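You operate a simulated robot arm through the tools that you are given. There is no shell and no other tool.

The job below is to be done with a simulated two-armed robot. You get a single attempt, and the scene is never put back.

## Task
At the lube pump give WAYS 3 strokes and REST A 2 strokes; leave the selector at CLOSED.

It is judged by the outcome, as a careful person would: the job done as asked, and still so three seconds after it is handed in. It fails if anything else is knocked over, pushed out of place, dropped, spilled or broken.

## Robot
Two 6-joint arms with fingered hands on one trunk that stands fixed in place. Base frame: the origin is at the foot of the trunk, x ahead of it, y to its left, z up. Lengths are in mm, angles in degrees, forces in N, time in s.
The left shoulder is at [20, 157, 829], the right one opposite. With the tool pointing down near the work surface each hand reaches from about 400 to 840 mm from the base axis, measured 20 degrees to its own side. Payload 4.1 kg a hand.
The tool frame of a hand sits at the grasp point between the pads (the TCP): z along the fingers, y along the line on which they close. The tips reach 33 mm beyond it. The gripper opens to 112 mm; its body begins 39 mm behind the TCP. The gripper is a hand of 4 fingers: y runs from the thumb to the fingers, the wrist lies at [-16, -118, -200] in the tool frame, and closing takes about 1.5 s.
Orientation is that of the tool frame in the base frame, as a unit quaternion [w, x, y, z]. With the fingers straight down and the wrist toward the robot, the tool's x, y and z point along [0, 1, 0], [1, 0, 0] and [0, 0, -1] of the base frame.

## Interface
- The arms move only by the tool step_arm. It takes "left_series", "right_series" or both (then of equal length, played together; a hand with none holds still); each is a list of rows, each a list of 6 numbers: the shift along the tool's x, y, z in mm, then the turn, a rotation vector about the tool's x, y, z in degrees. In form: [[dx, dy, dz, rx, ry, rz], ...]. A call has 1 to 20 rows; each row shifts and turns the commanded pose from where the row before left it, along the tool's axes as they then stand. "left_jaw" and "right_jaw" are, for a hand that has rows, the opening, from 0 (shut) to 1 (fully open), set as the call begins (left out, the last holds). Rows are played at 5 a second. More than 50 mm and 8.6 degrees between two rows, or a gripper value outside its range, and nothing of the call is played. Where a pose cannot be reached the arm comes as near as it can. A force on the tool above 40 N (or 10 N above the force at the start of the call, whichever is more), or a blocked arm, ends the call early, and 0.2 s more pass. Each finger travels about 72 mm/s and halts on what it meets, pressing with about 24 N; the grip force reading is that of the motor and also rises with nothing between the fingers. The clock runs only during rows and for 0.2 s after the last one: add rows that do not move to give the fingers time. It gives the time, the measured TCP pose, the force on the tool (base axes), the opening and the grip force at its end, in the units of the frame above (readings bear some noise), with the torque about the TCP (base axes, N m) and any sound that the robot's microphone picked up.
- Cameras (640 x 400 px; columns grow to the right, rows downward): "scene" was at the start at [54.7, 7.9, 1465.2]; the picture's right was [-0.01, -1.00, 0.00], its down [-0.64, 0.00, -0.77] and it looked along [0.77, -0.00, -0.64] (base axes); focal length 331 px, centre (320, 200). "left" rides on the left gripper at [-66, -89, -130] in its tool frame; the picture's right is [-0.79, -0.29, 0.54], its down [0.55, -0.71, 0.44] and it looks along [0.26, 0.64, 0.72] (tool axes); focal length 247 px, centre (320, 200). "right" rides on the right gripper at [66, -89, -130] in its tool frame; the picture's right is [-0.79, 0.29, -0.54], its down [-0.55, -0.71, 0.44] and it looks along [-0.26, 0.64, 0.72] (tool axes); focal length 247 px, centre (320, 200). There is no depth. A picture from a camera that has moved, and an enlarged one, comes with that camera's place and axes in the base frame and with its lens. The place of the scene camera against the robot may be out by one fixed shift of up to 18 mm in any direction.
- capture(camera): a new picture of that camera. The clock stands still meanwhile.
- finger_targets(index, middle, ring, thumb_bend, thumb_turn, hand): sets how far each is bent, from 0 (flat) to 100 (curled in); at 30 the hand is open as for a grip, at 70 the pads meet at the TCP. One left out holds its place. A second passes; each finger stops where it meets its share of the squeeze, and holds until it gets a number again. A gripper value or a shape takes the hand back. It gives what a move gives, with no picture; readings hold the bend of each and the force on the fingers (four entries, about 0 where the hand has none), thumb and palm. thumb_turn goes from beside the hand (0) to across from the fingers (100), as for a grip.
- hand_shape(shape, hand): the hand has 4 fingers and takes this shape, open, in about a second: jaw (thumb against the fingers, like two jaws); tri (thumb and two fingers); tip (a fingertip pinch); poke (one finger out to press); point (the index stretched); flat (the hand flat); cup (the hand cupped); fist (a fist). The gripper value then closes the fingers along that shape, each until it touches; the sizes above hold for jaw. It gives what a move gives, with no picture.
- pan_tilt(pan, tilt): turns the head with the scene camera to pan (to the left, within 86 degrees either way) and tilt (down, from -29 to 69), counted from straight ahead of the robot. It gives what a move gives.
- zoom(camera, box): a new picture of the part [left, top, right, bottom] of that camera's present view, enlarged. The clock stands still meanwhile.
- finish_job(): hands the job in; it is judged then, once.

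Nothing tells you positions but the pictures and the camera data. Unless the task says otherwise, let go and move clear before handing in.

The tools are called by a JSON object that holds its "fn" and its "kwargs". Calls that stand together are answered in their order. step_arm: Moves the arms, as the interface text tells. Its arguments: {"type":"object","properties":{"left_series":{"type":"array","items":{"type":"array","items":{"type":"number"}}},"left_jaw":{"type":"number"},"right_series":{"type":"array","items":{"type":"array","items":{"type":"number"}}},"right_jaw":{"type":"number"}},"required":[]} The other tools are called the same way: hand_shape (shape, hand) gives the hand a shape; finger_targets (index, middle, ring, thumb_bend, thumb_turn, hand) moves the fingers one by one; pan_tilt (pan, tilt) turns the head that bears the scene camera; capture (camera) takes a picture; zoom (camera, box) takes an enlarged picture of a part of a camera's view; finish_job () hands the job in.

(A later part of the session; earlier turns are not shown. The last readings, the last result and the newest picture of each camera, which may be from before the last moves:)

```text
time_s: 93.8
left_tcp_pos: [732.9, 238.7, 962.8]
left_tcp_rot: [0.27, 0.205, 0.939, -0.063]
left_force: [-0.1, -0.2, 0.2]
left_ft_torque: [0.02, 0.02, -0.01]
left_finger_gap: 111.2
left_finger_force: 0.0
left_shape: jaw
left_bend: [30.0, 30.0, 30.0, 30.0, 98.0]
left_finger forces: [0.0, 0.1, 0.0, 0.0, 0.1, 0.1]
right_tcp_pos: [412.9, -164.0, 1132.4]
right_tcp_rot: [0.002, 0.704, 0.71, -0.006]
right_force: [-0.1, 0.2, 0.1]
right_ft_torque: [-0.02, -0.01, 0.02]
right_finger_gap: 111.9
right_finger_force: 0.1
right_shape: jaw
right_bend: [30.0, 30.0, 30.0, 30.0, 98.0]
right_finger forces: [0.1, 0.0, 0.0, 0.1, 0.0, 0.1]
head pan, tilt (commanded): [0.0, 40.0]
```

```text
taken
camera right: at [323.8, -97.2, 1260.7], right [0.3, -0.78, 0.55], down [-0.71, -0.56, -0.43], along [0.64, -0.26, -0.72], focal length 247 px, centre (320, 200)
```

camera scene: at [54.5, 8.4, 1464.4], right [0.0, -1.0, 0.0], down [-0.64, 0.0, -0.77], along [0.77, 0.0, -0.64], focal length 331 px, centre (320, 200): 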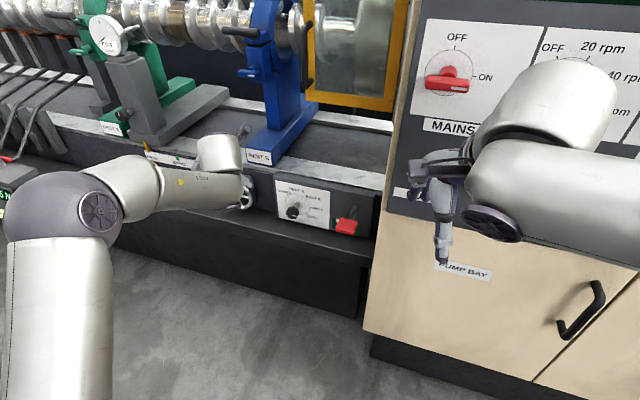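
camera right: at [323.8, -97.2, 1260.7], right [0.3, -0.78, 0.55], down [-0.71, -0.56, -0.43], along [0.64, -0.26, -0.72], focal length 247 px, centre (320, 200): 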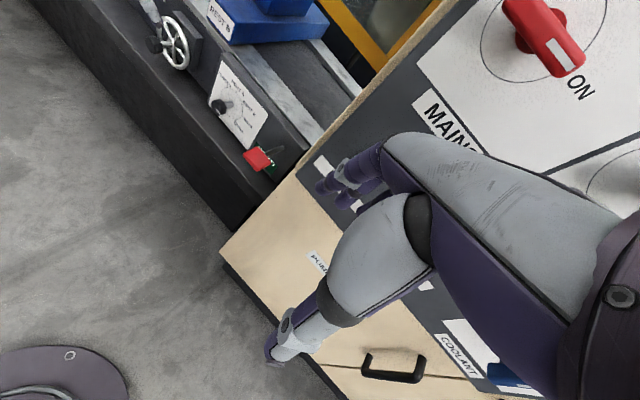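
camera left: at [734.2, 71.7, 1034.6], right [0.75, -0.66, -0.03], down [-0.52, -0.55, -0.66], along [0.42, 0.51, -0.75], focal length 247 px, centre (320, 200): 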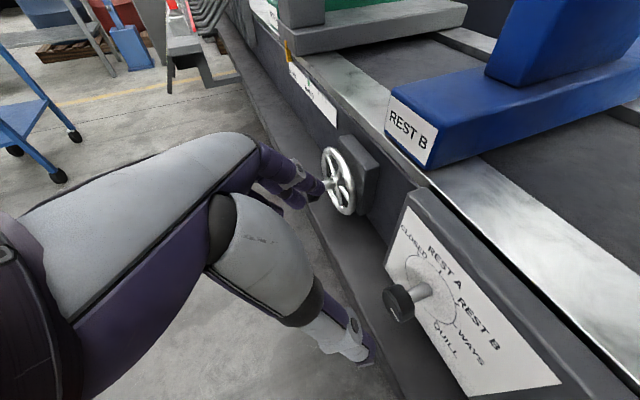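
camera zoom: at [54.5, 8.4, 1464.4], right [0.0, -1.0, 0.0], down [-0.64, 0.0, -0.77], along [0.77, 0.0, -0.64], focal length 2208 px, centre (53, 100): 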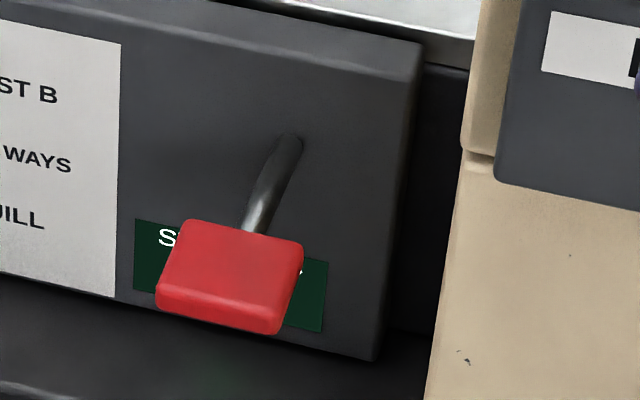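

The head view confirms the mark lies exactly along WAYS. Now the right hand: I'll close its fingers into a blunt tip and bring it left and then forward, staying clear of the cabinet edge and its RUN button.

{"fn": "step_arm", "kwargs": {"right_series": [[30, 10, 10, 0, 0, 0], [37, 15, 15, 0, 0, 0], [37, 25, 20, 0, 0, 0], [0, 35, 25, 0, 0, 0], [0, 35, 25, 0, 0, 0], [0, 35, 28, 0, 0, 0], [0, 35, 28, 0, 0, 0], [0, 35, 28, 0, 0, 0], [0, 0, 0, 0, 0, 0]], "right_jaw": 0}}

{"fn": "capture", "kwargs": {"camera": "scene"}}

```text
time_s: 95.8
left_tcp_pos: [732.9, 239.2, 963.4]
left_tcp_rot: [0.27, 0.206, 0.939, -0.064]
left_force: [0.0, 0.6, 0.0]
left_ft_torque: [0.05, 0.0, 0.01]
left_finger_gap: 111.8
left_finger_force: 0.1
left_shape: jaw
left_bend: [30.0, 30.0, 30.0, 30.0, 98.0]
left_finger forces: [0.0, 0.0, 0.0, 0.1, 0.0, 0.1]
right_tcp_pos: [633.7, -64.1, 955.8]
right_tcp_rot: [0.001, 0.704, 0.71, -0.005]
right_force: [0.3, 0.1, 1.0]
right_ft_torque: [-0.03, 0.0, 0.0]
right_finger_gap: 0.0
right_finger_force: 24.2
right_shape: jaw
right_bend: [70.0, 70.0, 70.0, 50.0, 100.0]
right_finger forces: [0.1, 0.1, 0.1, 0.0, 0.0, 0.0]
head pan, tilt (commanded): [0.0, 40.0]
```

```text
taken
camera scene: at [54.3, 8.4, 1464.5], right [0.0, -1.0, 0.0], down [-0.64, 0.0, -0.77], along [0.77, 0.0, -0.64], focal length 331 px, centre (320, 200)
```

scene: 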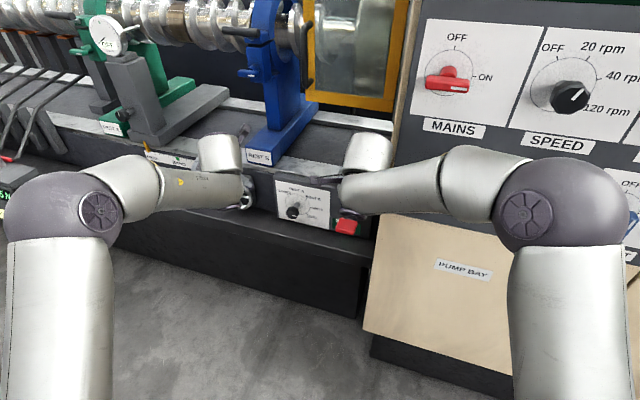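

The right hand is at [634, -64, 956]. Let me see the lever from its camera.

{"fn": "capture", "kwargs": {"camera": "right"}}

{"fn": "zoom", "kwargs": {"camera": "scene", "box": [320, 100, 480, 240]}}

```text
taken
camera right: at [544.7, 3.0, 1083.3], right [0.3, -0.78, 0.55], down [-0.71, -0.56, -0.43], along [0.64, -0.26, -0.72], focal length 247 px, centre (320, 200)
```

right: 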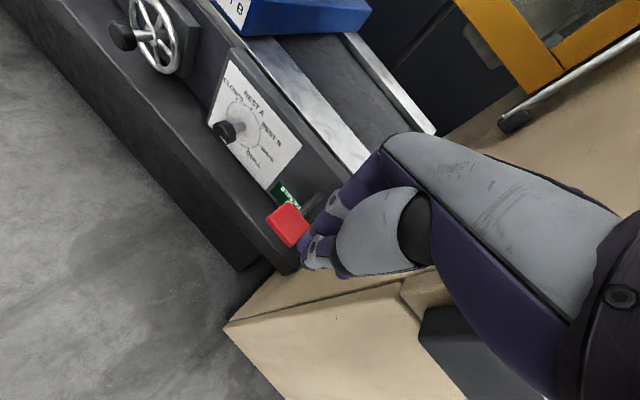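

```text
2.86 times, centred on (400, 170) of scene
camera zoom: at [54.3, 8.4, 1464.5], right [0.0, -1.0, 0.0], down [-0.64, 0.0, -0.77], along [0.77, 0.0, -0.64], focal length 946 px, centre (91, 286)
```

zoom: 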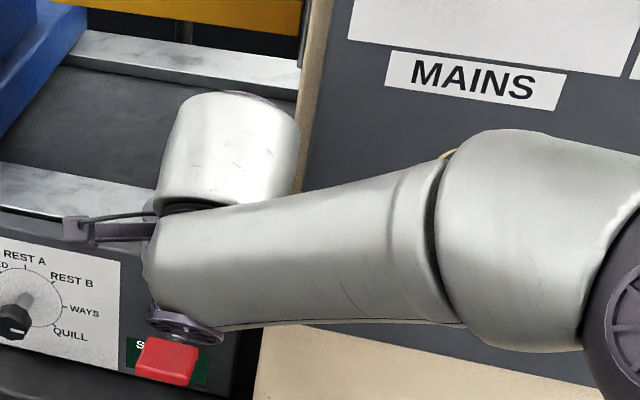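

I can see the closed fingertips and the red handle. I'll tilt the right hand forward 30° and yaw it in line with the lever, drawing its wrist away from the cabinet.

{"fn": "step_arm", "kwargs": {"right_series": [[0.4, 9.7, 12, -5.94, -1.05, 3.94], [1.1, 8.1, 12.7, -5.94, -1.05, 3.94], [1.9, 6.6, 13.5, -5.94, -1.05, 3.94], [2.6, 5.1, 14.2, -5.94, -1.05, 3.94], [3.4, 3.6, 15, -5.94, -1.05, 3.94], [0, 0, 0, 0, 0, 0]]}}

{"fn": "capture", "kwargs": {"camera": "right"}}

{"fn": "capture", "kwargs": {"camera": "scene"}}

```text
time_s: 97.2
left_tcp_pos: [733.9, 238.3, 962.4]
left_tcp_rot: [0.27, 0.205, 0.939, -0.064]
left_force: [-0.2, 0.1, -0.8]
left_ft_torque: [0.0, 0.02, 0.01]
left_finger_gap: 111.8
left_finger_force: 0.1
left_shape: jaw
left_bend: [30.0, 30.0, 30.0, 30.0, 98.0]
left_finger forces: [0.0, 0.1, 0.0, 0.0, 0.0, 0.0]
right_tcp_pos: [680.6, -59.8, 893.8]
right_tcp_rot: [0.214, 0.789, 0.557, 0.145]
right_force: [0.4, 0.6, -0.2]
right_ft_torque: [0.01, 0.0, -0.02]
right_finger_gap: 0.0
right_finger_force: 24.0
right_shape: jaw
right_bend: [70.0, 70.0, 70.0, 50.0, 100.0]
right_finger forces: [0.1, 0.1, 0.0, 0.0, 0.0, 0.0]
head pan, tilt (commanded): [0.0, 40.0]
```

```text
taken
camera right: at [569.3, 51.1, 961.4], right [-0.28, -0.73, 0.62], down [-0.56, -0.39, -0.73], along [0.78, -0.55, -0.3], focal length 247 px, centre (320, 200)
```

right: 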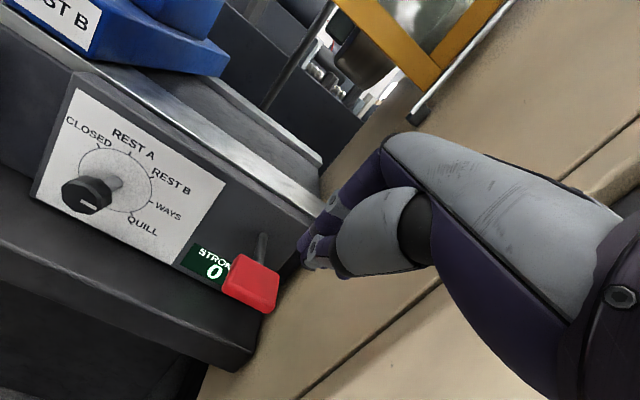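

```text
taken
camera scene: at [54.3, 8.4, 1464.5], right [0.0, -1.0, 0.0], down [-0.64, 0.0, -0.77], along [0.77, 0.0, -0.64], focal length 331 px, centre (320, 200)
```

scene: 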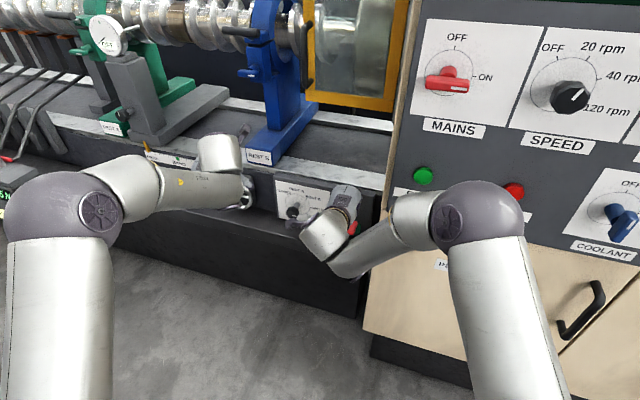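

Excellent view: dial at WAYS, STROKES shows 0, and the handle just ahead of the fingertips. I'll place the fingertips 40 mm above the handle.

{"fn": "step_arm", "kwargs": {"right_series": [[4.5, 8.9, 29.3, 0, 0, 0], [4.5, 8.9, 29.3, 0, 0, 0], [0, 0, 0, 0, 0, 0]]}}

{"fn": "capture", "kwargs": {"camera": "right"}}

```text
time_s: 98.0
left_tcp_pos: [733.3, 238.1, 962.0]
left_tcp_rot: [0.27, 0.205, 0.939, -0.064]
left_force: [0.1, 0.3, -0.4]
left_ft_torque: [-0.01, -0.02, 0.01]
left_finger_gap: 111.5
left_finger_force: 0.1
left_shape: jaw
left_bend: [30.0, 30.0, 30.0, 30.0, 98.0]
left_finger forces: [0.0, 0.0, 0.0, 0.0, 0.0, 0.1]
right_tcp_pos: [727.1, -68.1, 849.6]
right_tcp_rot: [0.214, 0.789, 0.558, 0.144]
right_force: [0.4, -0.5, -0.6]
right_ft_torque: [0.02, 0.02, 0.02]
right_finger_gap: 0.0
right_finger_force: 23.7
right_shape: jaw
right_bend: [70.0, 70.0, 70.0, 50.0, 100.0]
right_finger forces: [0.0, 0.0, 0.1, 0.0, 0.0, 0.1]
head pan, tilt (commanded): [0.0, 40.0]
```

```text
taken
camera right: at [616.1, 43.0, 917.0], right [-0.28, -0.73, 0.62], down [-0.56, -0.39, -0.73], along [0.78, -0.55, -0.3], focal length 247 px, centre (320, 200)
```

right: 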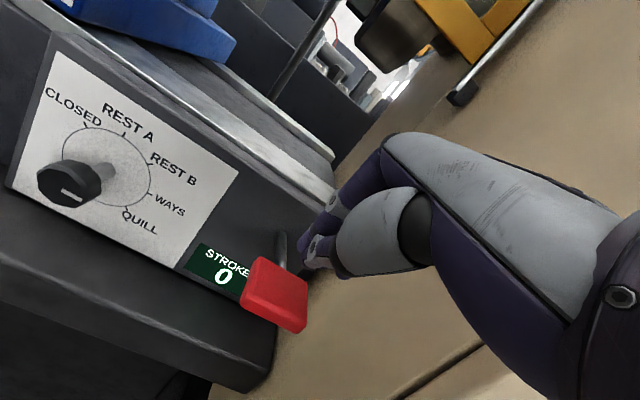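

Fingertips are right over the handle, about 37 mm above it. I'll press down slowly until contact and read the force.

{"fn": "step_arm", "kwargs": {"right_series": [[0.1, -2.9, 7.5, 0, 0, 0], [0.1, -2.9, 7.5, 0, 0, 0], [0.1, -2.9, 7.5, 0, 0, 0], [0.1, -2.9, 7.5, 0, 0, 0], [0.1, -2.9, 7.5, 0, 0, 0], [0.1, -2.9, 7.5, 0, 0, 0]]}}

{"fn": "capture", "kwargs": {"camera": "right"}}

```text
time_s: 99.4
left_tcp_pos: [732.2, 238.3, 963.4]
left_tcp_rot: [0.27, 0.205, 0.939, -0.064]
left_force: [-0.2, -0.1, -0.2]
left_ft_torque: [0.04, -0.01, 0.03]
left_finger_gap: 111.6
left_finger_force: 0.0
left_shape: jaw
left_bend: [30.0, 30.0, 30.0, 30.0, 98.0]
left_finger forces: [0.1, 0.0, 0.0, 0.0, 0.0, 0.0]
right_tcp_pos: [733.1, -69.9, 803.3]
right_tcp_rot: [0.215, 0.789, 0.558, 0.143]
right_force: [0.2, 0.4, 0.5]
right_ft_torque: [0.01, 0.03, 0.02]
right_finger_gap: 0.0
right_finger_force: 23.8
right_shape: jaw
right_bend: [70.0, 70.0, 70.0, 50.0, 100.0]
right_finger forces: [0.0, 0.0, 0.1, 0.1, 0.0, 0.1]
head pan, tilt (commanded): [0.0, 40.0]
```

```text
taken
camera right: at [622.3, 41.5, 869.9], right [-0.28, -0.73, 0.62], down [-0.56, -0.4, -0.73], along [0.78, -0.55, -0.3], focal length 247 px, centre (320, 200)
```

right: 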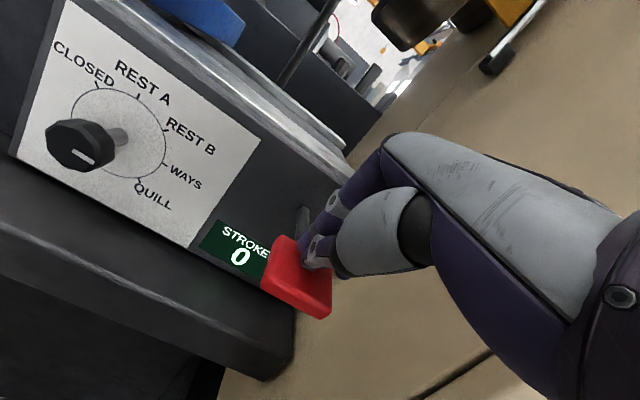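

Not yet touching firmly. Continuing down in small steps.

{"fn": "step_arm", "kwargs": {"right_series": [[0.1, -2.9, 7.5, 0, 0, 0], [0.1, -2.9, 7.5, 0, 0, 0], [0.1, -2.9, 7.5, 0, 0, 0]]}}

{"fn": "capture", "kwargs": {"camera": "right"}}

```text
time_s: 100.2
left_tcp_pos: [733.8, 238.6, 963.0]
left_tcp_rot: [0.27, 0.205, 0.939, -0.064]
left_force: [-1.0, 0.2, -0.1]
left_ft_torque: [0.02, 0.0, -0.03]
left_finger_gap: 111.5
left_finger_force: 0.0
left_shape: jaw
left_bend: [30.0, 30.0, 30.0, 30.0, 98.0]
left_finger forces: [0.1, 0.0, 0.0, 0.0, 0.1, 0.0]
right_tcp_pos: [737.4, -70.9, 778.0]
right_tcp_rot: [0.215, 0.789, 0.557, 0.143]
right_force: [-2.1, -0.2, 1.8]
right_ft_torque: [0.01, 0.01, 0.01]
right_finger_gap: 0.3
right_finger_force: 23.9
right_shape: jaw
right_bend: [70.0, 70.0, 70.0, 51.0, 100.0]
right_finger forces: [0.0, 0.0, 0.0, 0.0, 0.1, 0.1]
head pan, tilt (commanded): [0.0, 40.0]
```

```text
taken
camera right: at [626.3, 40.7, 844.7], right [-0.28, -0.73, 0.62], down [-0.56, -0.39, -0.73], along [0.78, -0.55, -0.3], focal length 247 px, centre (320, 200)
```

right: 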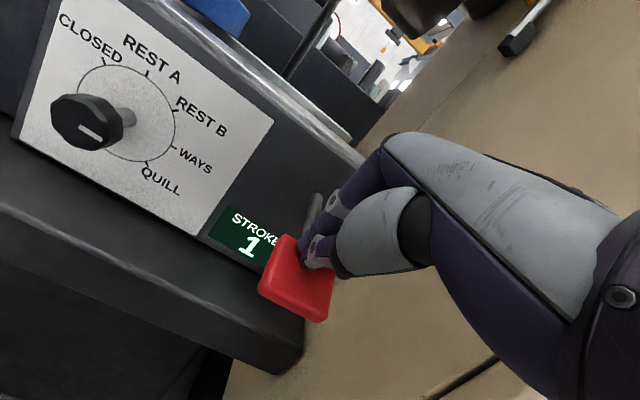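

The counter shows 1 — the stroke registered with little force. I'll lift and see whether the handle springs back.

{"fn": "step_arm", "kwargs": {"right_series": [[-0.1, 2.9, -7.5, 0, 0, 0], [-0.1, 2.9, -7.5, 0, 0, 0], [-0.1, 2.9, -7.5, 0, 0, 0], [-0.1, 2.9, -7.5, 0, 0, 0], [-0.1, 2.9, -7.5, 0, 0, 0], [-0.1, 2.9, -7.5, 0, 0, 0], [0, 0, 0, 0, 0, 0]]}}

{"fn": "capture", "kwargs": {"camera": "right"}}

```text
time_s: 101.8
left_tcp_pos: [732.2, 239.4, 962.9]
left_tcp_rot: [0.27, 0.205, 0.939, -0.064]
left_force: [-0.4, -0.5, -0.8]
left_ft_torque: [0.03, 0.01, 0.0]
left_finger_gap: 111.3
left_finger_force: 0.1
left_shape: jaw
left_bend: [30.0, 30.0, 30.0, 30.0, 98.0]
left_finger forces: [0.1, 0.1, 0.0, 0.0, 0.0, 0.0]
right_tcp_pos: [729.0, -70.4, 826.6]
right_tcp_rot: [0.215, 0.789, 0.557, 0.143]
right_force: [-0.2, 0.1, -0.4]
right_ft_torque: [0.02, -0.02, 0.02]
right_finger_gap: 0.2
right_finger_force: 24.1
right_shape: jaw
right_bend: [70.0, 70.0, 70.0, 51.0, 100.0]
right_finger forces: [0.0, 0.0, 0.1, 0.1, 0.0, 0.0]
head pan, tilt (commanded): [0.0, 40.0]
```

```text
taken
camera right: at [618.6, 41.8, 893.1], right [-0.28, -0.73, 0.62], down [-0.56, -0.39, -0.73], along [0.78, -0.55, -0.3], focal length 247 px, centre (320, 200)
```

right: 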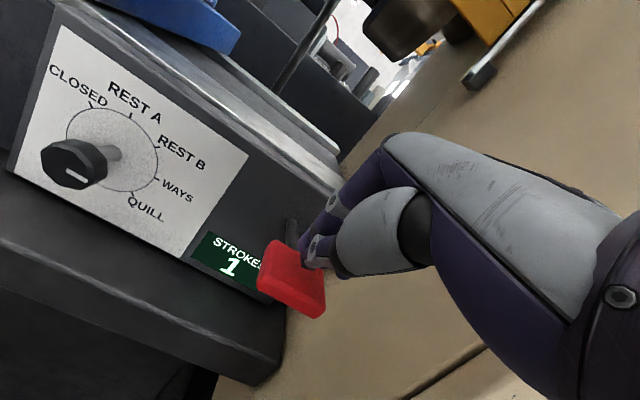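

The handle sprang back up. Second stroke: down by the same amount and up again, then check the counter.

{"fn": "step_arm", "kwargs": {"right_series": [[0.1, -2.9, 7.5, 0, 0, 0], [0.1, -2.9, 7.5, 0, 0, 0], [0.1, -2.9, 7.5, 0, 0, 0], [0.1, -2.9, 7.5, 0, 0, 0], [0.1, -2.9, 7.5, 0, 0, 0], [0.1, -2.9, 7.5, 0, 0, 0], [0, 0, 0, 0, 0, 0], [-0.1, 2.9, -7.5, 0, 0, 0], [-0.1, 2.9, -7.5, 0, 0, 0], [-0.1, 2.9, -7.5, 0, 0, 0], [-0.1, 2.9, -7.5, 0, 0, 0], [-0.1, 2.9, -7.5, 0, 0, 0], [-0.1, 2.9, -7.5, 0, 0, 0], [0, 0, 0, 0, 0, 0]]}}

{"fn": "capture", "kwargs": {"camera": "right"}}

```text
time_s: 104.8
left_tcp_pos: [732.3, 239.2, 962.1]
left_tcp_rot: [0.269, 0.206, 0.939, -0.063]
left_force: [0.4, -0.3, -0.1]
left_ft_torque: [-0.01, 0.02, 0.0]
left_finger_gap: 111.7
left_finger_force: 0.1
left_shape: jaw
left_bend: [30.0, 30.0, 30.0, 30.0, 98.0]
left_finger forces: [0.1, 0.1, 0.0, 0.0, 0.1, 0.0]
right_tcp_pos: [731.2, -67.4, 827.6]
right_tcp_rot: [0.214, 0.789, 0.558, 0.144]
right_force: [0.0, -1.0, 0.6]
right_ft_torque: [0.0, 0.02, -0.02]
right_finger_gap: 0.1
right_finger_force: 23.9
right_shape: jaw
right_bend: [70.0, 70.0, 70.0, 51.0, 100.0]
right_finger forces: [0.0, 0.0, 0.1, 0.1, 0.0, 0.1]
head pan, tilt (commanded): [0.0, 40.0]
```

```text
taken
camera right: at [618.9, 42.8, 893.6], right [-0.28, -0.73, 0.62], down [-0.56, -0.39, -0.72], along [0.78, -0.55, -0.3], focal length 247 px, centre (320, 200)
```

right: 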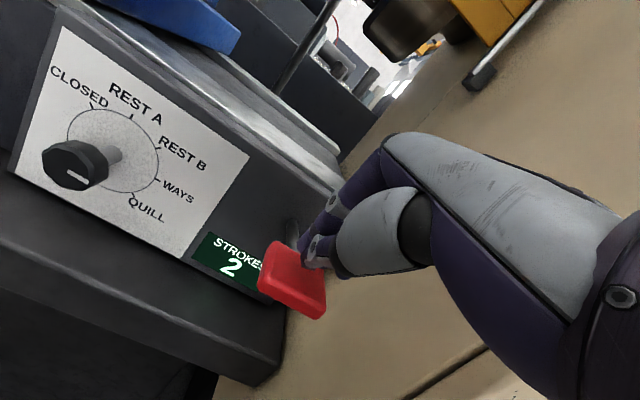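

Counter shows 2, with the mark still at WAYS. Third stroke.

{"fn": "step_arm", "kwargs": {"right_series": [[0.1, -2.9, 7.5, 0, 0, 0], [0.1, -2.9, 7.5, 0, 0, 0], [0.1, -2.9, 7.5, 0, 0, 0], [0.1, -2.9, 7.5, 0, 0, 0], [0.1, -2.9, 7.5, 0, 0, 0], [0.1, -2.9, 7.5, 0, 0, 0], [0, 0, 0, 0, 0, 0], [-0.1, 2.9, -7.5, 0, 0, 0], [-0.1, 2.9, -7.5, 0, 0, 0], [-0.1, 2.9, -7.5, 0, 0, 0], [-0.1, 2.9, -7.5, 0, 0, 0], [-0.1, 2.9, -7.5, 0, 0, 0], [-0.1, 2.9, -7.5, 0, 0, 0], [0, 0, 0, 0, 0, 0]]}}

{"fn": "capture", "kwargs": {"camera": "right"}}

```text
time_s: 107.8
left_tcp_pos: [733.2, 239.0, 962.2]
left_tcp_rot: [0.27, 0.205, 0.939, -0.064]
left_force: [-0.4, -0.5, -1.0]
left_ft_torque: [-0.02, 0.02, -0.03]
left_finger_gap: 111.5
left_finger_force: 0.2
left_shape: jaw
left_bend: [30.0, 30.0, 30.0, 30.0, 98.0]
left_finger forces: [0.0, 0.1, 0.0, 0.0, 0.1, 0.0]
right_tcp_pos: [730.3, -68.5, 824.8]
right_tcp_rot: [0.214, 0.789, 0.558, 0.144]
right_force: [-0.4, 0.8, -0.6]
right_ft_torque: [0.02, 0.0, 0.0]
right_finger_gap: 0.2
right_finger_force: 24.2
right_shape: jaw
right_bend: [70.0, 70.0, 70.0, 51.0, 100.0]
right_finger forces: [0.0, 0.0, 0.1, 0.0, 0.0, 0.0]
head pan, tilt (commanded): [0.0, 40.0]
```

```text
taken
camera right: at [618.7, 42.3, 892.1], right [-0.28, -0.73, 0.62], down [-0.56, -0.39, -0.73], along [0.78, -0.55, -0.3], focal length 247 px, centre (320, 200)
```

right: 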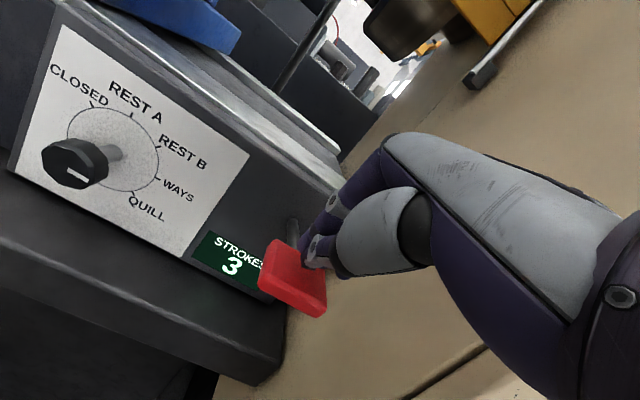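

All three WAYS strokes are done (counter 3). I'll retract the right hand along the way it came, to its parking place, to free room for the left arm.

{"fn": "step_arm", "kwargs": {"right_series": [[0, 12.5, -21.6, 0, 0, 0], [-4.5, -8.9, -29.3, 0, 0, 0], [-4.5, -8.9, -29.3, 0, 0, 0], [-3.4, -3.6, -15, 5.94, 1.05, -3.94], [-2.6, -5.1, -14.2, 5.94, 1.05, -3.94], [-1.9, -6.6, -13.5, 5.94, 1.05, -3.94], [-1.1, -8.1, -12.7, 5.94, 1.05, -3.94], [-0.4, -9.7, -12, 5.94, 1.05, -3.94], [0, 0, 0, 0, 0, 0]]}}

```text
time_s: 109.8
left_tcp_pos: [732.5, 238.8, 962.5]
left_tcp_rot: [0.27, 0.205, 0.939, -0.063]
left_force: [0.2, -0.4, 0.8]
left_ft_torque: [-0.01, -0.02, -0.03]
left_finger_gap: 111.4
left_finger_force: 0.0
left_shape: jaw
left_bend: [30.0, 30.0, 30.0, 30.0, 98.0]
left_finger forces: [0.0, 0.1, 0.1, 0.0, 0.0, 0.1]
right_tcp_pos: [632.7, -56.8, 948.5]
right_tcp_rot: [0.002, 0.704, 0.71, -0.006]
right_force: [0.0, 0.2, -0.5]
right_ft_torque: [0.01, -0.01, -0.02]
right_finger_gap: 0.1
right_finger_force: 23.5
right_shape: jaw
right_bend: [70.0, 70.0, 70.0, 51.0, 100.0]
right_finger forces: [0.1, 0.0, 0.0, 0.1, 0.0, 0.1]
head pan, tilt (commanded): [0.0, 40.0]
```

{"fn": "step_arm", "kwargs": {"right_series": [[0, -35, -28, 0, 0, 0], [0, -35, -28, 0, 0, 0], [0, -35, -28, 0, 0, 0], [0, -35, -25, 0, 0, 0], [0, -35, -25, 0, 0, 0], [-35, -20, -20, 0, 0, 0], [-37, -10, -15, 0, 0, 0], [-30, -5, -10, 0, 0, 0], [0, 0, 0, 0, 0, 0]]}}

{"fn": "capture", "kwargs": {"camera": "scene"}}

{"fn": "zoom", "kwargs": {"camera": "scene", "box": [268, 185, 332, 225]}}

```text
time_s: 111.8
left_tcp_pos: [732.3, 239.6, 963.6]
left_tcp_rot: [0.27, 0.205, 0.939, -0.064]
left_force: [0.6, 0.1, -0.3]
left_ft_torque: [-0.01, 0.01, -0.03]
left_finger_gap: 111.6
left_finger_force: 0.1
left_shape: jaw
left_bend: [30.0, 30.0, 30.0, 30.0, 98.0]
left_finger forces: [0.0, 0.1, 0.0, 0.1, 0.0, 0.0]
right_tcp_pos: [425.7, -159.3, 1127.7]
right_tcp_rot: [0.003, 0.704, 0.71, -0.007]
right_force: [1.0, 0.3, 0.2]
right_ft_torque: [-0.04, 0.03, 0.01]
right_finger_gap: 0.0
right_finger_force: 23.8
right_shape: jaw
right_bend: [70.0, 70.0, 70.0, 51.0, 100.0]
right_finger forces: [0.0, 0.1, 0.0, 0.0, 0.0, 0.0]
head pan, tilt (commanded): [0.0, 40.0]
```

```text
taken
camera scene: at [54.5, 8.5, 1464.4], right [0.0, -1.0, 0.0], down [-0.64, 0.0, -0.77], along [0.77, 0.0, -0.64], focal length 331 px, centre (320, 200)
```

scene: 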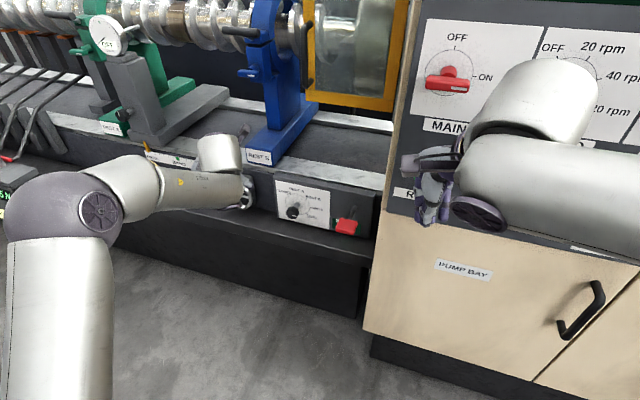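

```text
10.00 times, centred on (300, 205) of scene
camera zoom: at [54.5, 8.5, 1464.4], right [0.0, -1.0, 0.0], down [-0.64, 0.0, -0.77], along [0.77, 0.0, -0.64], focal length 3312 px, centre (520, 150)
```

zoom: 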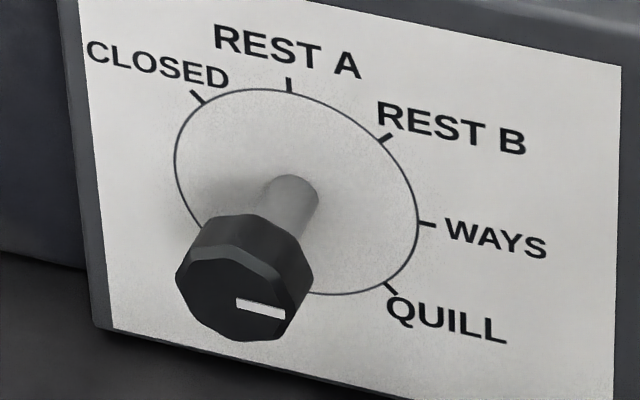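

Everything is parked and the dial still shows WAYS. Now the left hand goes back toward the knob for the counter-clockwise turn to REST A.

{"fn": "step_arm", "kwargs": {"left_series": [[-6.4, -13, 21.8, 0, 0, 0], [-6.4, -13, 21.8, 0, 0, 0], [-6.4, -13, 21.8, 0, 0, 0], [-6.4, -13, 21.8, 0, 0, 0], [-6.4, -13, 21.8, 0, 0, 0], [-6.4, -2.9, 18.1, -0.34, -2.8, -0.28], [-6.2, -2.9, 18.2, -0.34, -2.8, -0.28], [-5.8, -2.9, 18.3, -0.34, -2.8, -0.28], [-5.2, -2.9, 18.4, -0.34, -2.8, -0.28], [-4.5, -2.9, 18.5, -0.34, -2.8, -0.28], [0, 0, 0, 0, 0, 0]]}}

```text
time_s: 114.2
left_tcp_pos: [846.7, 99.2, 832.9]
left_tcp_rot: [0.384, 0.181, 0.902, -0.077]
left_force: [-0.1, 0.3, 0.2]
left_ft_torque: [-0.02, 0.02, 0.03]
left_finger_gap: 111.3
left_finger_force: 0.1
left_shape: jaw
left_bend: [30.0, 30.0, 30.0, 30.0, 98.0]
left_finger forces: [0.0, 0.1, 0.0, 0.0, 0.0, 0.0]
right_tcp_pos: [425.7, -160.0, 1127.9]
right_tcp_rot: [0.003, 0.704, 0.71, -0.005]
right_force: [0.8, -0.3, 0.4]
right_ft_torque: [-0.03, 0.01, 0.02]
right_finger_gap: 0.0
right_finger_force: 24.4
right_shape: jaw
right_bend: [70.0, 70.0, 70.0, 51.0, 100.0]
right_finger forces: [0.0, 0.0, 0.1, 0.0, 0.0, 0.0]
head pan, tilt (commanded): [0.0, 40.0]
```

Same pre-grasp pose reached. Lowering onto the knob.

{"fn": "step_arm", "kwargs": {"left_series": [[12.3, 0, 14, 0, -1, 0], [12.6, 0, 13.8, 0, -1, 0], [12.8, 0, 13.5, 0, -1, 0], [13.1, 0, 13.3, 0, -1, 0], [13.3, 0, 13.0, 0, -1, 0], [13.5, 0, 12.8, 0, -0.8, 0], [0, 0, 0, 0, 0, 0]]}}

{"fn": "capture", "kwargs": {"camera": "left"}}

```text
time_s: 115.8
left_tcp_pos: [853.7, 95.9, 719.8]
left_tcp_rot: [0.428, 0.177, 0.882, -0.086]
left_force: [0.1, 0.6, -0.3]
left_ft_torque: [0.01, 0.01, -0.01]
left_finger_gap: 111.7
left_finger_force: 0.0
left_shape: jaw
left_bend: [30.0, 30.0, 30.0, 30.0, 98.0]
left_finger forces: [0.1, 0.0, 0.0, 0.1, 0.2, 0.1]
right_tcp_pos: [425.2, -159.7, 1129.5]
right_tcp_rot: [0.002, 0.704, 0.71, -0.006]
right_force: [0.2, 0.2, 0.8]
right_ft_torque: [-0.02, 0.0, 0.01]
right_finger_gap: 0.0
right_finger_force: 24.2
right_shape: jaw
right_bend: [70.0, 70.0, 70.0, 51.0, 100.0]
right_finger forces: [0.0, 0.1, 0.1, 0.0, 0.1, 0.0]
head pan, tilt (commanded): [0.0, 40.0]
```

```text
taken
camera left: at [763.1, 40.3, 852.6], right [0.73, -0.62, 0.29], down [-0.27, -0.66, -0.7], along [0.63, 0.43, -0.65], focal length 247 px, centre (320, 200)
```

left: 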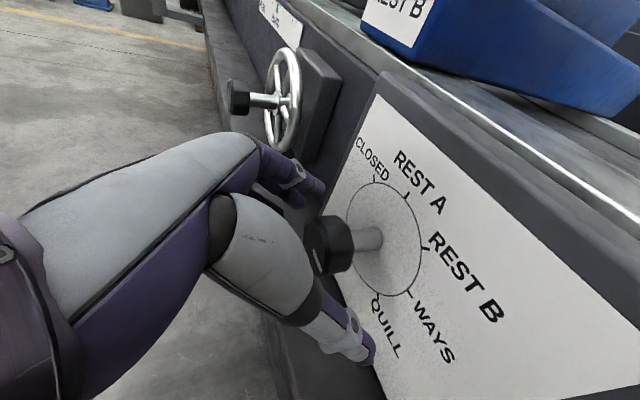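

Unflagged and centred. I'll roll the open hand a few degrees clockwise first to gain turning room, then grip.

{"fn": "step_arm", "kwargs": {"left_series": [[0.2, -0.4, 0.2, -3.7, 0.3, 4.7], [0, 0, 0, 0, 0, 0]]}}

```text
time_s: 116.4
left_tcp_pos: [852.2, 95.7, 721.9]
left_tcp_rot: [0.436, 0.199, 0.877, -0.039]
left_force: [1.1, -0.4, 0.2]
left_ft_torque: [-0.03, 0.01, 0.0]
left_finger_gap: 111.6
left_finger_force: 0.0
left_shape: jaw
left_bend: [30.0, 30.0, 30.0, 30.0, 98.0]
left_finger forces: [0.0, 0.0, 0.1, 0.1, 0.0, 0.0]
right_tcp_pos: [426.1, -159.4, 1128.7]
right_tcp_rot: [0.002, 0.704, 0.71, -0.006]
right_force: [-0.4, -0.1, -0.5]
right_ft_torque: [0.0, -0.04, 0.01]
right_finger_gap: 0.0
right_finger_force: 24.2
right_shape: jaw
right_bend: [70.0, 70.0, 70.0, 51.0, 100.0]
right_finger forces: [0.0, 0.0, 0.1, 0.1, 0.0, 0.0]
head pan, tilt (commanded): [0.0, 40.0]
```

Now close on the knob.

{"fn": "step_arm", "kwargs": {"left_series": [[0, 0, 0, 0, 0, 0], [0, 0, 0, 0, 0, 0], [0, 0, 0, 0, 0, 0], [0, 0, 0, 0, 0, 0], [0, 0, 0, 0, 0, 0], [0, 0, 0, 0, 0, 0], [0, 0, 0, 0, 0, 0], [0, 0, 0, 0, 0, 0]], "left_jaw": 0}}

{"fn": "step_arm", "kwargs": {"left_series": [[-0.17, 0.64, -0.17, 3.69, -0.31, -4.72], [-0.17, 0.64, -0.17, 3.69, -0.31, -4.72], [-0.17, 0.64, -0.17, 3.69, -0.31, -4.72], [0, 0, 0, 0, 0, 0]]}}

{"fn": "zoom", "kwargs": {"camera": "left", "box": [240, 140, 440, 340]}}

```text
time_s: 118.2
left_tcp_pos: [851.8, 94.9, 721.3]
left_tcp_rot: [0.435, 0.198, 0.877, -0.04]
left_force: [0.7, -2.6, -3.8]
left_ft_torque: [0.0, 0.05, 0.01]
left_finger_gap: 32.5
left_finger_force: 24.5
left_shape: jaw
left_bend: [76.0, 56.0, 56.0, 74.0, 100.0]
left_finger forces: [12.3, 5.9, 0.1, 0.0, 21.9, 0.0]
right_tcp_pos: [425.9, -159.3, 1129.4]
right_tcp_rot: [0.002, 0.704, 0.71, -0.005]
right_force: [0.2, 0.3, 0.2]
right_ft_torque: [-0.03, 0.0, 0.0]
right_finger_gap: 0.1
right_finger_force: 23.6
right_shape: jaw
right_bend: [70.0, 70.0, 70.0, 51.0, 100.0]
right_finger forces: [0.1, 0.0, 0.0, 0.0, 0.0, 0.1]
head pan, tilt (commanded): [0.0, 40.0]
```

```text
time_s: 119.2
left_tcp_pos: [854.1, 98.0, 722.0]
left_tcp_rot: [0.413, 0.129, 0.884, -0.179]
left_force: [-9.9, -0.7, -2.0]
left_ft_torque: [0.07, 0.16, 0.12]
left_finger_gap: 33.1
left_finger_force: 23.6
left_shape: jaw
left_bend: [77.0, 56.0, 56.0, 74.0, 100.0]
left_finger forces: [12.3, 7.3, 0.1, 0.1, 24.8, 0.1]
right_tcp_pos: [424.8, -158.9, 1129.0]
right_tcp_rot: [0.001, 0.704, 0.71, -0.005]
right_force: [1.0, -0.2, -0.7]
right_ft_torque: [-0.01, 0.0, 0.0]
right_finger_gap: 0.0
right_finger_force: 23.8
right_shape: jaw
right_bend: [70.0, 70.0, 70.0, 51.0, 100.0]
right_finger forces: [0.0, 0.0, 0.0, 0.0, 0.0, 0.0]
head pan, tilt (commanded): [0.0, 40.0]
```

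```text
2.00 times, centred on (340, 240) of left
camera zoom: at [774.1, 69.6, 869.0], right [0.76, -0.55, 0.36], down [-0.32, -0.78, -0.54], along [0.57, 0.29, -0.76], focal length 494 px, centre (280, 120)
```

zoom: 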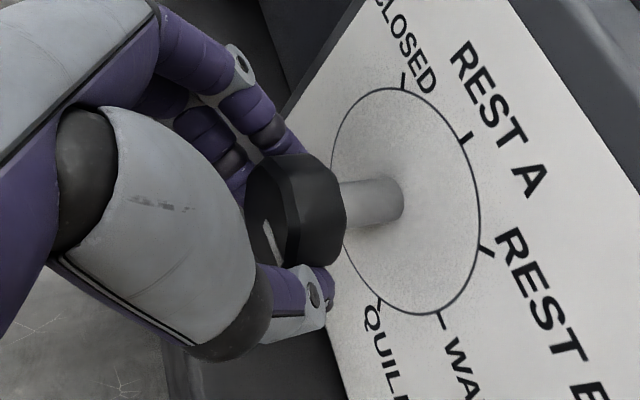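

Turned 18° with little effort. Sixteen more degrees.

{"fn": "step_arm", "kwargs": {"left_series": [[0.0, 0.64, 0.0, 3.69, -0.31, -4.72], [0.0, 0.64, 0.0, 3.69, -0.31, -4.72], [0.0, 0.4, 0.0, 2.46, -0.2, -3.15], [0, 0, 0, 0, 0, 0]]}}

{"fn": "zoom", "kwargs": {"camera": "left", "box": [240, 140, 440, 340]}}

```text
time_s: 120.2
left_tcp_pos: [850.7, 96.1, 721.7]
left_tcp_rot: [0.386, 0.065, 0.87, -0.299]
left_force: [7.3, 3.8, -0.9]
left_ft_torque: [0.1, -0.09, 0.16]
left_finger_gap: 32.9
left_finger_force: 24.3
left_shape: jaw
left_bend: [76.0, 55.0, 56.0, 76.0, 100.0]
left_finger forces: [15.4, 6.8, 0.0, 0.0, 16.6, 0.0]
left hand out of reach, approached as far as the arm can: row 2, 3
right_tcp_pos: [425.6, -159.2, 1128.3]
right_tcp_rot: [0.002, 0.704, 0.71, -0.006]
right_force: [-0.1, 0.0, 0.1]
right_ft_torque: [0.02, 0.01, -0.01]
right_finger_gap: 0.0
right_finger_force: 23.8
right_shape: jaw
right_bend: [70.0, 70.0, 70.0, 51.0, 100.0]
right_finger forces: [0.0, 0.0, 0.0, 0.1, 0.0, 0.0]
head pan, tilt (commanded): [0.0, 40.0]
```

```text
2.00 times, centred on (340, 240) of left
camera zoom: at [784.4, 107.2, 878.0], right [0.79, -0.45, 0.42], down [-0.35, -0.89, -0.29], along [0.5, 0.08, -0.86], focal length 494 px, centre (280, 120)
```

zoom: 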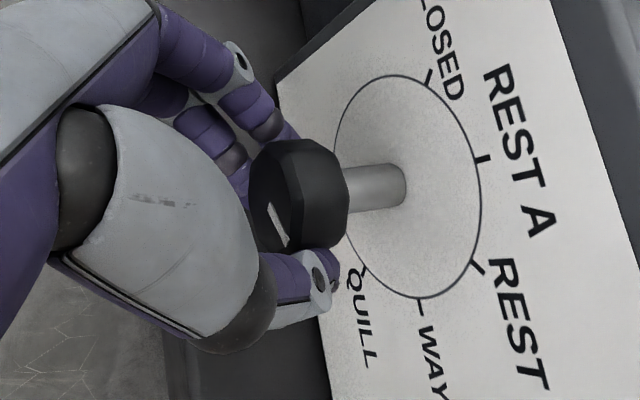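

Near the end of this swing. Release, then swing the open hand back clockwise around the knob.

{"fn": "step_arm", "kwargs": {"left_series": [[0, 0, 0, 0, 0, 0], [0, 0, 0, 0, 0, 0], [0, 0, 0, 0, 0, 0], [0, 0, 0, 0, 0, 0], [0, 0, 0, 0, 0, 0], [0, 0, 0, 0, 0, 0]], "left_jaw": 1}}

{"fn": "zoom", "kwargs": {"camera": "left", "box": [290, 200, 370, 260]}}

```text
time_s: 121.6
left_tcp_pos: [850.8, 93.2, 719.2]
left_tcp_rot: [0.385, 0.067, 0.87, -0.299]
left_force: [0.5, 0.0, -0.4]
left_ft_torque: [-0.01, -0.02, -0.02]
left_finger_gap: 111.6
left_finger_force: 0.0
left_shape: jaw
left_bend: [30.0, 30.0, 30.0, 30.0, 98.0]
left_finger forces: [0.0, 0.0, 0.0, 0.0, 0.0, 0.0]
right_tcp_pos: [425.5, -159.5, 1129.6]
right_tcp_rot: [0.002, 0.705, 0.71, -0.005]
right_force: [-0.6, 0.9, 0.4]
right_ft_torque: [0.0, -0.02, -0.04]
right_finger_gap: 0.1
right_finger_force: 23.9
right_shape: jaw
right_bend: [70.0, 70.0, 70.0, 51.0, 100.0]
right_finger forces: [0.0, 0.0, 0.1, 0.1, 0.0, 0.1]
head pan, tilt (commanded): [0.0, 40.0]
```

```text
6.67 times, centred on (330, 230) of left
camera zoom: at [784.0, 106.2, 877.1], right [0.79, -0.45, 0.41], down [-0.35, -0.89, -0.29], along [0.5, 0.08, -0.86], focal length 1646 px, centre (253, 0)
```

zoom: 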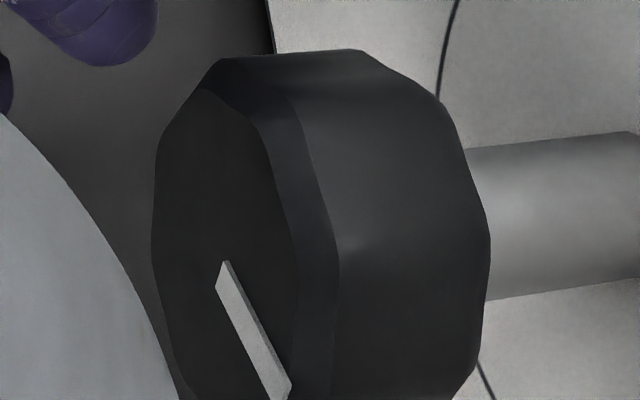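

The mark now reads about 52°. Swinging the open hand clockwise for the next grip.

{"fn": "step_arm", "kwargs": {"left_series": [[-0.3, 0.7, 0.1, -3.68, 0.32, 4.72], [-0.3, 0.7, 0.1, -3.68, 0.32, 4.72], [-0.3, 0.7, 0.1, -3.68, 0.32, 4.72], [-0.3, 0.7, 0.1, -3.68, 0.32, 4.72], [-0.3, 0.7, 0.1, -3.68, 0.32, 4.72], [-0.3, 0.7, 0.1, -3.68, 0.32, 4.72], [0, 0, 0, 0, 0, 0]]}}

{"fn": "capture", "kwargs": {"camera": "left"}}

```text
time_s: 123.2
left_tcp_pos: [851.2, 95.7, 722.2]
left_tcp_rot: [0.438, 0.207, 0.875, -0.024]
left_force: [0.2, -0.3, 0.5]
left_ft_torque: [0.01, -0.02, -0.01]
left_finger_gap: 111.6
left_finger_force: 0.0
left_shape: jaw
left_bend: [30.0, 30.0, 30.0, 30.0, 98.0]
left_finger forces: [0.0, 0.0, 0.0, 0.0, 0.1, 0.1]
left hand out of reach, approached as far as the arm can: row 3, 6
right_tcp_pos: [425.9, -159.1, 1128.6]
right_tcp_rot: [0.003, 0.704, 0.71, -0.007]
right_force: [-1.0, 0.9, 0.3]
right_ft_torque: [0.0, 0.04, -0.01]
right_finger_gap: 0.1
right_finger_force: 24.1
right_shape: jaw
right_bend: [70.0, 70.0, 70.0, 51.0, 100.0]
right_finger forces: [0.1, 0.0, 0.1, 0.0, 0.0, 0.0]
head pan, tilt (commanded): [0.0, 40.0]
```

```text
taken
camera left: at [754.1, 22.2, 841.1], right [0.72, -0.65, 0.24], down [-0.24, -0.56, -0.8], along [0.65, 0.51, -0.56], focal length 247 px, centre (320, 200)
```

left: 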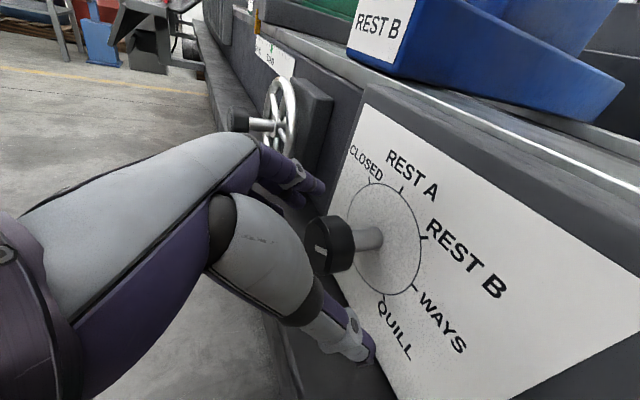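

Ready at +8°. Close and turn counter-clockwise.

{"fn": "step_arm", "kwargs": {"left_series": [[0, 0, 0, 0, 0, 0], [0, 0, 0, 0, 0, 0], [0, 0, 0, 0, 0, 0], [0, 0, 0, 0, 0, 0], [0, 0, 0, 0, 0, 0], [0, 0, 0, 0, 0, 0], [0, 0, 0, 0, 0, 0], [0, 0, 0, 0, 0, 0]], "left_jaw": 0}}

{"fn": "step_arm", "kwargs": {"left_series": [[-0.1, 0.6, -0.1, 3.69, -0.31, -4.72], [-0.1, 0.6, -0.1, 3.69, -0.31, -4.72], [-0.1, 0.6, -0.1, 3.69, -0.31, -4.72], [0, 0, 0, 0, 0, 0]]}}

{"fn": "zoom", "kwargs": {"camera": "left", "box": [240, 140, 440, 340]}}

```text
time_s: 125.0
left_tcp_pos: [850.6, 94.7, 720.8]
left_tcp_rot: [0.437, 0.207, 0.875, -0.025]
left_force: [0.8, -2.1, -3.3]
left_ft_torque: [-0.04, 0.0, 0.07]
left_finger_gap: 32.5
left_finger_force: 24.1
left_shape: jaw
left_bend: [76.0, 55.0, 55.0, 74.0, 100.0]
left_finger forces: [12.0, 6.3, 0.0, 0.0, 21.7, 0.0]
right_tcp_pos: [424.8, -158.9, 1128.5]
right_tcp_rot: [0.002, 0.704, 0.71, -0.005]
right_force: [0.2, 1.4, -0.9]
right_ft_torque: [0.02, 0.0, -0.04]
right_finger_gap: 0.0
right_finger_force: 24.7
right_shape: jaw
right_bend: [70.0, 70.0, 70.0, 51.0, 100.0]
right_finger forces: [0.0, 0.1, 0.0, 0.1, 0.0, 0.0]
head pan, tilt (commanded): [0.0, 40.0]
```

```text
time_s: 126.0
left_tcp_pos: [854.2, 96.7, 721.7]
left_tcp_rot: [0.416, 0.138, 0.884, -0.164]
left_force: [-13.3, 3.4, 1.8]
left_ft_torque: [0.06, 0.09, 0.17]
left_finger_gap: 33.1
left_finger_force: 23.8
left_shape: jaw
left_bend: [77.0, 55.0, 55.0, 74.0, 100.0]
left_finger forces: [14.3, 7.5, 0.1, 0.0, 23.5, 0.0]
right_tcp_pos: [424.5, -159.7, 1130.6]
right_tcp_rot: [0.002, 0.704, 0.711, -0.007]
right_force: [-0.6, 0.6, 0.0]
right_ft_torque: [0.05, -0.02, 0.02]
right_finger_gap: 0.0
right_finger_force: 23.9
right_shape: jaw
right_bend: [70.0, 70.0, 70.0, 51.0, 100.0]
right_finger forces: [0.0, 0.0, 0.0, 0.1, 0.0, 0.0]
head pan, tilt (commanded): [0.0, 40.0]
```

```text
2.00 times, centred on (340, 240) of left
camera zoom: at [771.8, 63.8, 867.2], right [0.75, -0.56, 0.35], down [-0.31, -0.76, -0.57], along [0.58, 0.32, -0.75], focal length 494 px, centre (280, 120)
```

zoom: 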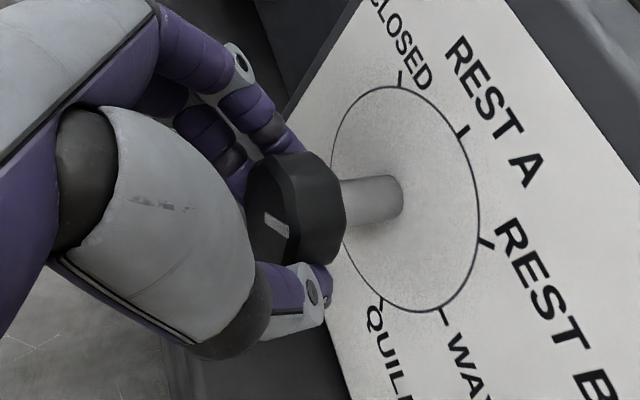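

{"fn": "zoom", "kwargs": {"camera": "left", "box": [290, 220, 354, 270]}}

```text
8.00 times, centred on (322, 245) of left
camera zoom: at [771.8, 63.8, 867.2], right [0.75, -0.56, 0.35], down [-0.31, -0.76, -0.57], along [0.58, 0.32, -0.75], focal length 1976 px, centre (304, -160)
```

zoom: 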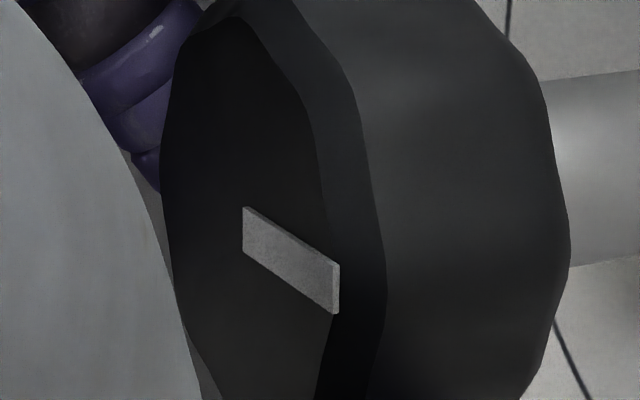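

About 39° now. Sixteen degrees further.

{"fn": "step_arm", "kwargs": {"left_series": [[0.0, 0.6, 0.0, 3.69, -0.31, -4.72], [0.0, 0.6, 0.0, 3.69, -0.31, -4.72], [0.0, 0.4, 0.0, 2.46, -0.2, -3.15], [0, 0, 0, 0, 0, 0]]}}

{"fn": "zoom", "kwargs": {"camera": "left", "box": [290, 200, 370, 260]}}

```text
time_s: 127.0
left_tcp_pos: [853.2, 97.4, 721.2]
left_tcp_rot: [0.388, 0.075, 0.873, -0.285]
left_force: [0.8, 2.7, -0.9]
left_ft_torque: [0.03, 0.02, 0.2]
left_finger_gap: 32.5
left_finger_force: 23.7
left_shape: jaw
left_bend: [76.0, 55.0, 55.0, 75.0, 100.0]
left_finger forces: [14.7, 7.1, 0.0, 0.1, 19.9, 0.0]
right_tcp_pos: [425.6, -159.6, 1128.7]
right_tcp_rot: [0.002, 0.704, 0.71, -0.006]
right_force: [0.6, -0.5, -0.2]
right_ft_torque: [-0.01, -0.01, 0.0]
right_finger_gap: 0.1
right_finger_force: 23.6
right_shape: jaw
right_bend: [70.0, 70.0, 70.0, 51.0, 100.0]
right_finger forces: [0.1, 0.1, 0.1, 0.1, 0.0, 0.0]
head pan, tilt (commanded): [0.0, 40.0]
```

```text
6.67 times, centred on (330, 230) of left
camera zoom: at [784.3, 104.3, 878.4], right [0.79, -0.46, 0.41], down [-0.35, -0.88, -0.32], along [0.51, 0.11, -0.85], focal length 1646 px, centre (253, 0)
```

zoom: 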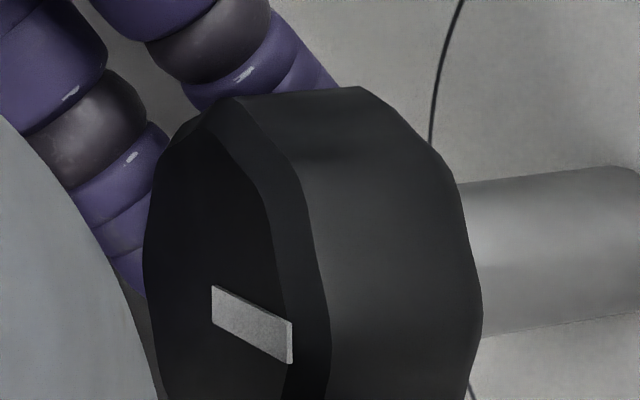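

About 21° left to REST A. Release, swing back clockwise 30° and regrip for the final part.

{"fn": "step_arm", "kwargs": {"left_series": [[0, 0, 0, 0, 0, 0], [0, 0, 0, 0, 0, 0], [0, 0, 0, 0, 0, 0], [0, 0, 0, 0, 0, 0], [0, 0, 0, 0, 0, 0], [0, 0, 0, 0, 0, 0]], "left_jaw": 1}}

{"fn": "step_arm", "kwargs": {"left_series": [[0.2, -0.4, 0.2, -3.68, 0.32, 4.72], [0.2, -0.4, 0.2, -3.68, 0.32, 4.72], [0.2, -0.4, 0.2, -3.68, 0.32, 4.72], [0.2, -0.4, 0.2, -3.68, 0.32, 4.72], [0.2, -0.4, 0.2, -3.68, 0.32, 4.72], [0, 0, 0, 0, 0, 0]]}}

{"fn": "capture", "kwargs": {"camera": "left"}}

```text
time_s: 128.4
left_tcp_pos: [850.8, 96.5, 722.6]
left_tcp_rot: [0.388, 0.075, 0.873, -0.285]
left_force: [-0.6, -0.2, -0.5]
left_ft_torque: [0.02, 0.01, 0.05]
left_finger_gap: 111.5
left_finger_force: 0.0
left_shape: jaw
left_bend: [30.0, 30.0, 30.0, 30.0, 98.0]
left_finger forces: [0.0, 0.0, 0.0, 0.0, 0.0, 0.1]
right_tcp_pos: [425.2, -158.9, 1128.6]
right_tcp_rot: [0.002, 0.704, 0.71, -0.006]
right_force: [0.9, 0.0, -0.1]
right_ft_torque: [-0.02, -0.01, 0.02]
right_finger_gap: 0.1
right_finger_force: 23.8
right_shape: jaw
right_bend: [70.0, 70.0, 70.0, 51.0, 100.0]
right_finger forces: [0.1, 0.0, 0.0, 0.0, 0.0, 0.0]
head pan, tilt (commanded): [0.0, 40.0]
```

```text
time_s: 129.8
left_tcp_pos: [852.5, 96.4, 721.7]
left_tcp_rot: [0.433, 0.192, 0.879, -0.055]
left_force: [0.0, -0.4, -0.2]
left_ft_torque: [0.01, 0.01, -0.01]
left_finger_gap: 111.5
left_finger_force: 0.1
left_shape: jaw
left_bend: [30.0, 30.0, 30.0, 30.0, 98.0]
left_finger forces: [0.0, 0.0, 0.0, 0.0, 0.0, 0.0]
right_tcp_pos: [426.1, -158.6, 1127.2]
right_tcp_rot: [0.002, 0.703, 0.711, -0.005]
right_force: [0.0, -0.8, 0.3]
right_ft_torque: [-0.03, -0.04, -0.01]
right_finger_gap: 0.0
right_finger_force: 23.9
right_shape: jaw
right_bend: [70.0, 70.0, 70.0, 51.0, 100.0]
right_finger forces: [0.1, 0.0, 0.0, 0.0, 0.0, 0.0]
head pan, tilt (commanded): [0.0, 40.0]
```

```text
taken
camera left: at [758.9, 31.0, 847.5], right [0.72, -0.64, 0.27], down [-0.26, -0.61, -0.75], along [0.64, 0.48, -0.6], focal length 247 px, centre (320, 200)
```

left: 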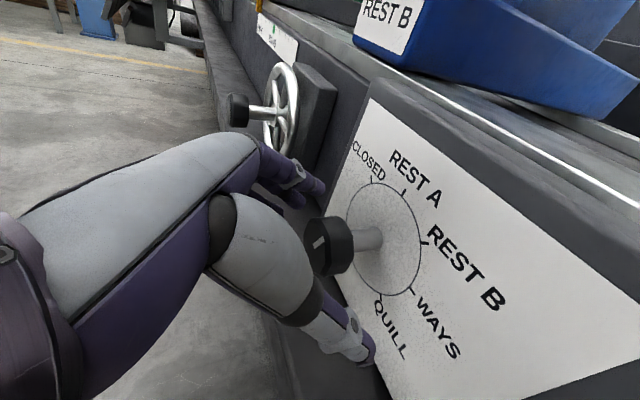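

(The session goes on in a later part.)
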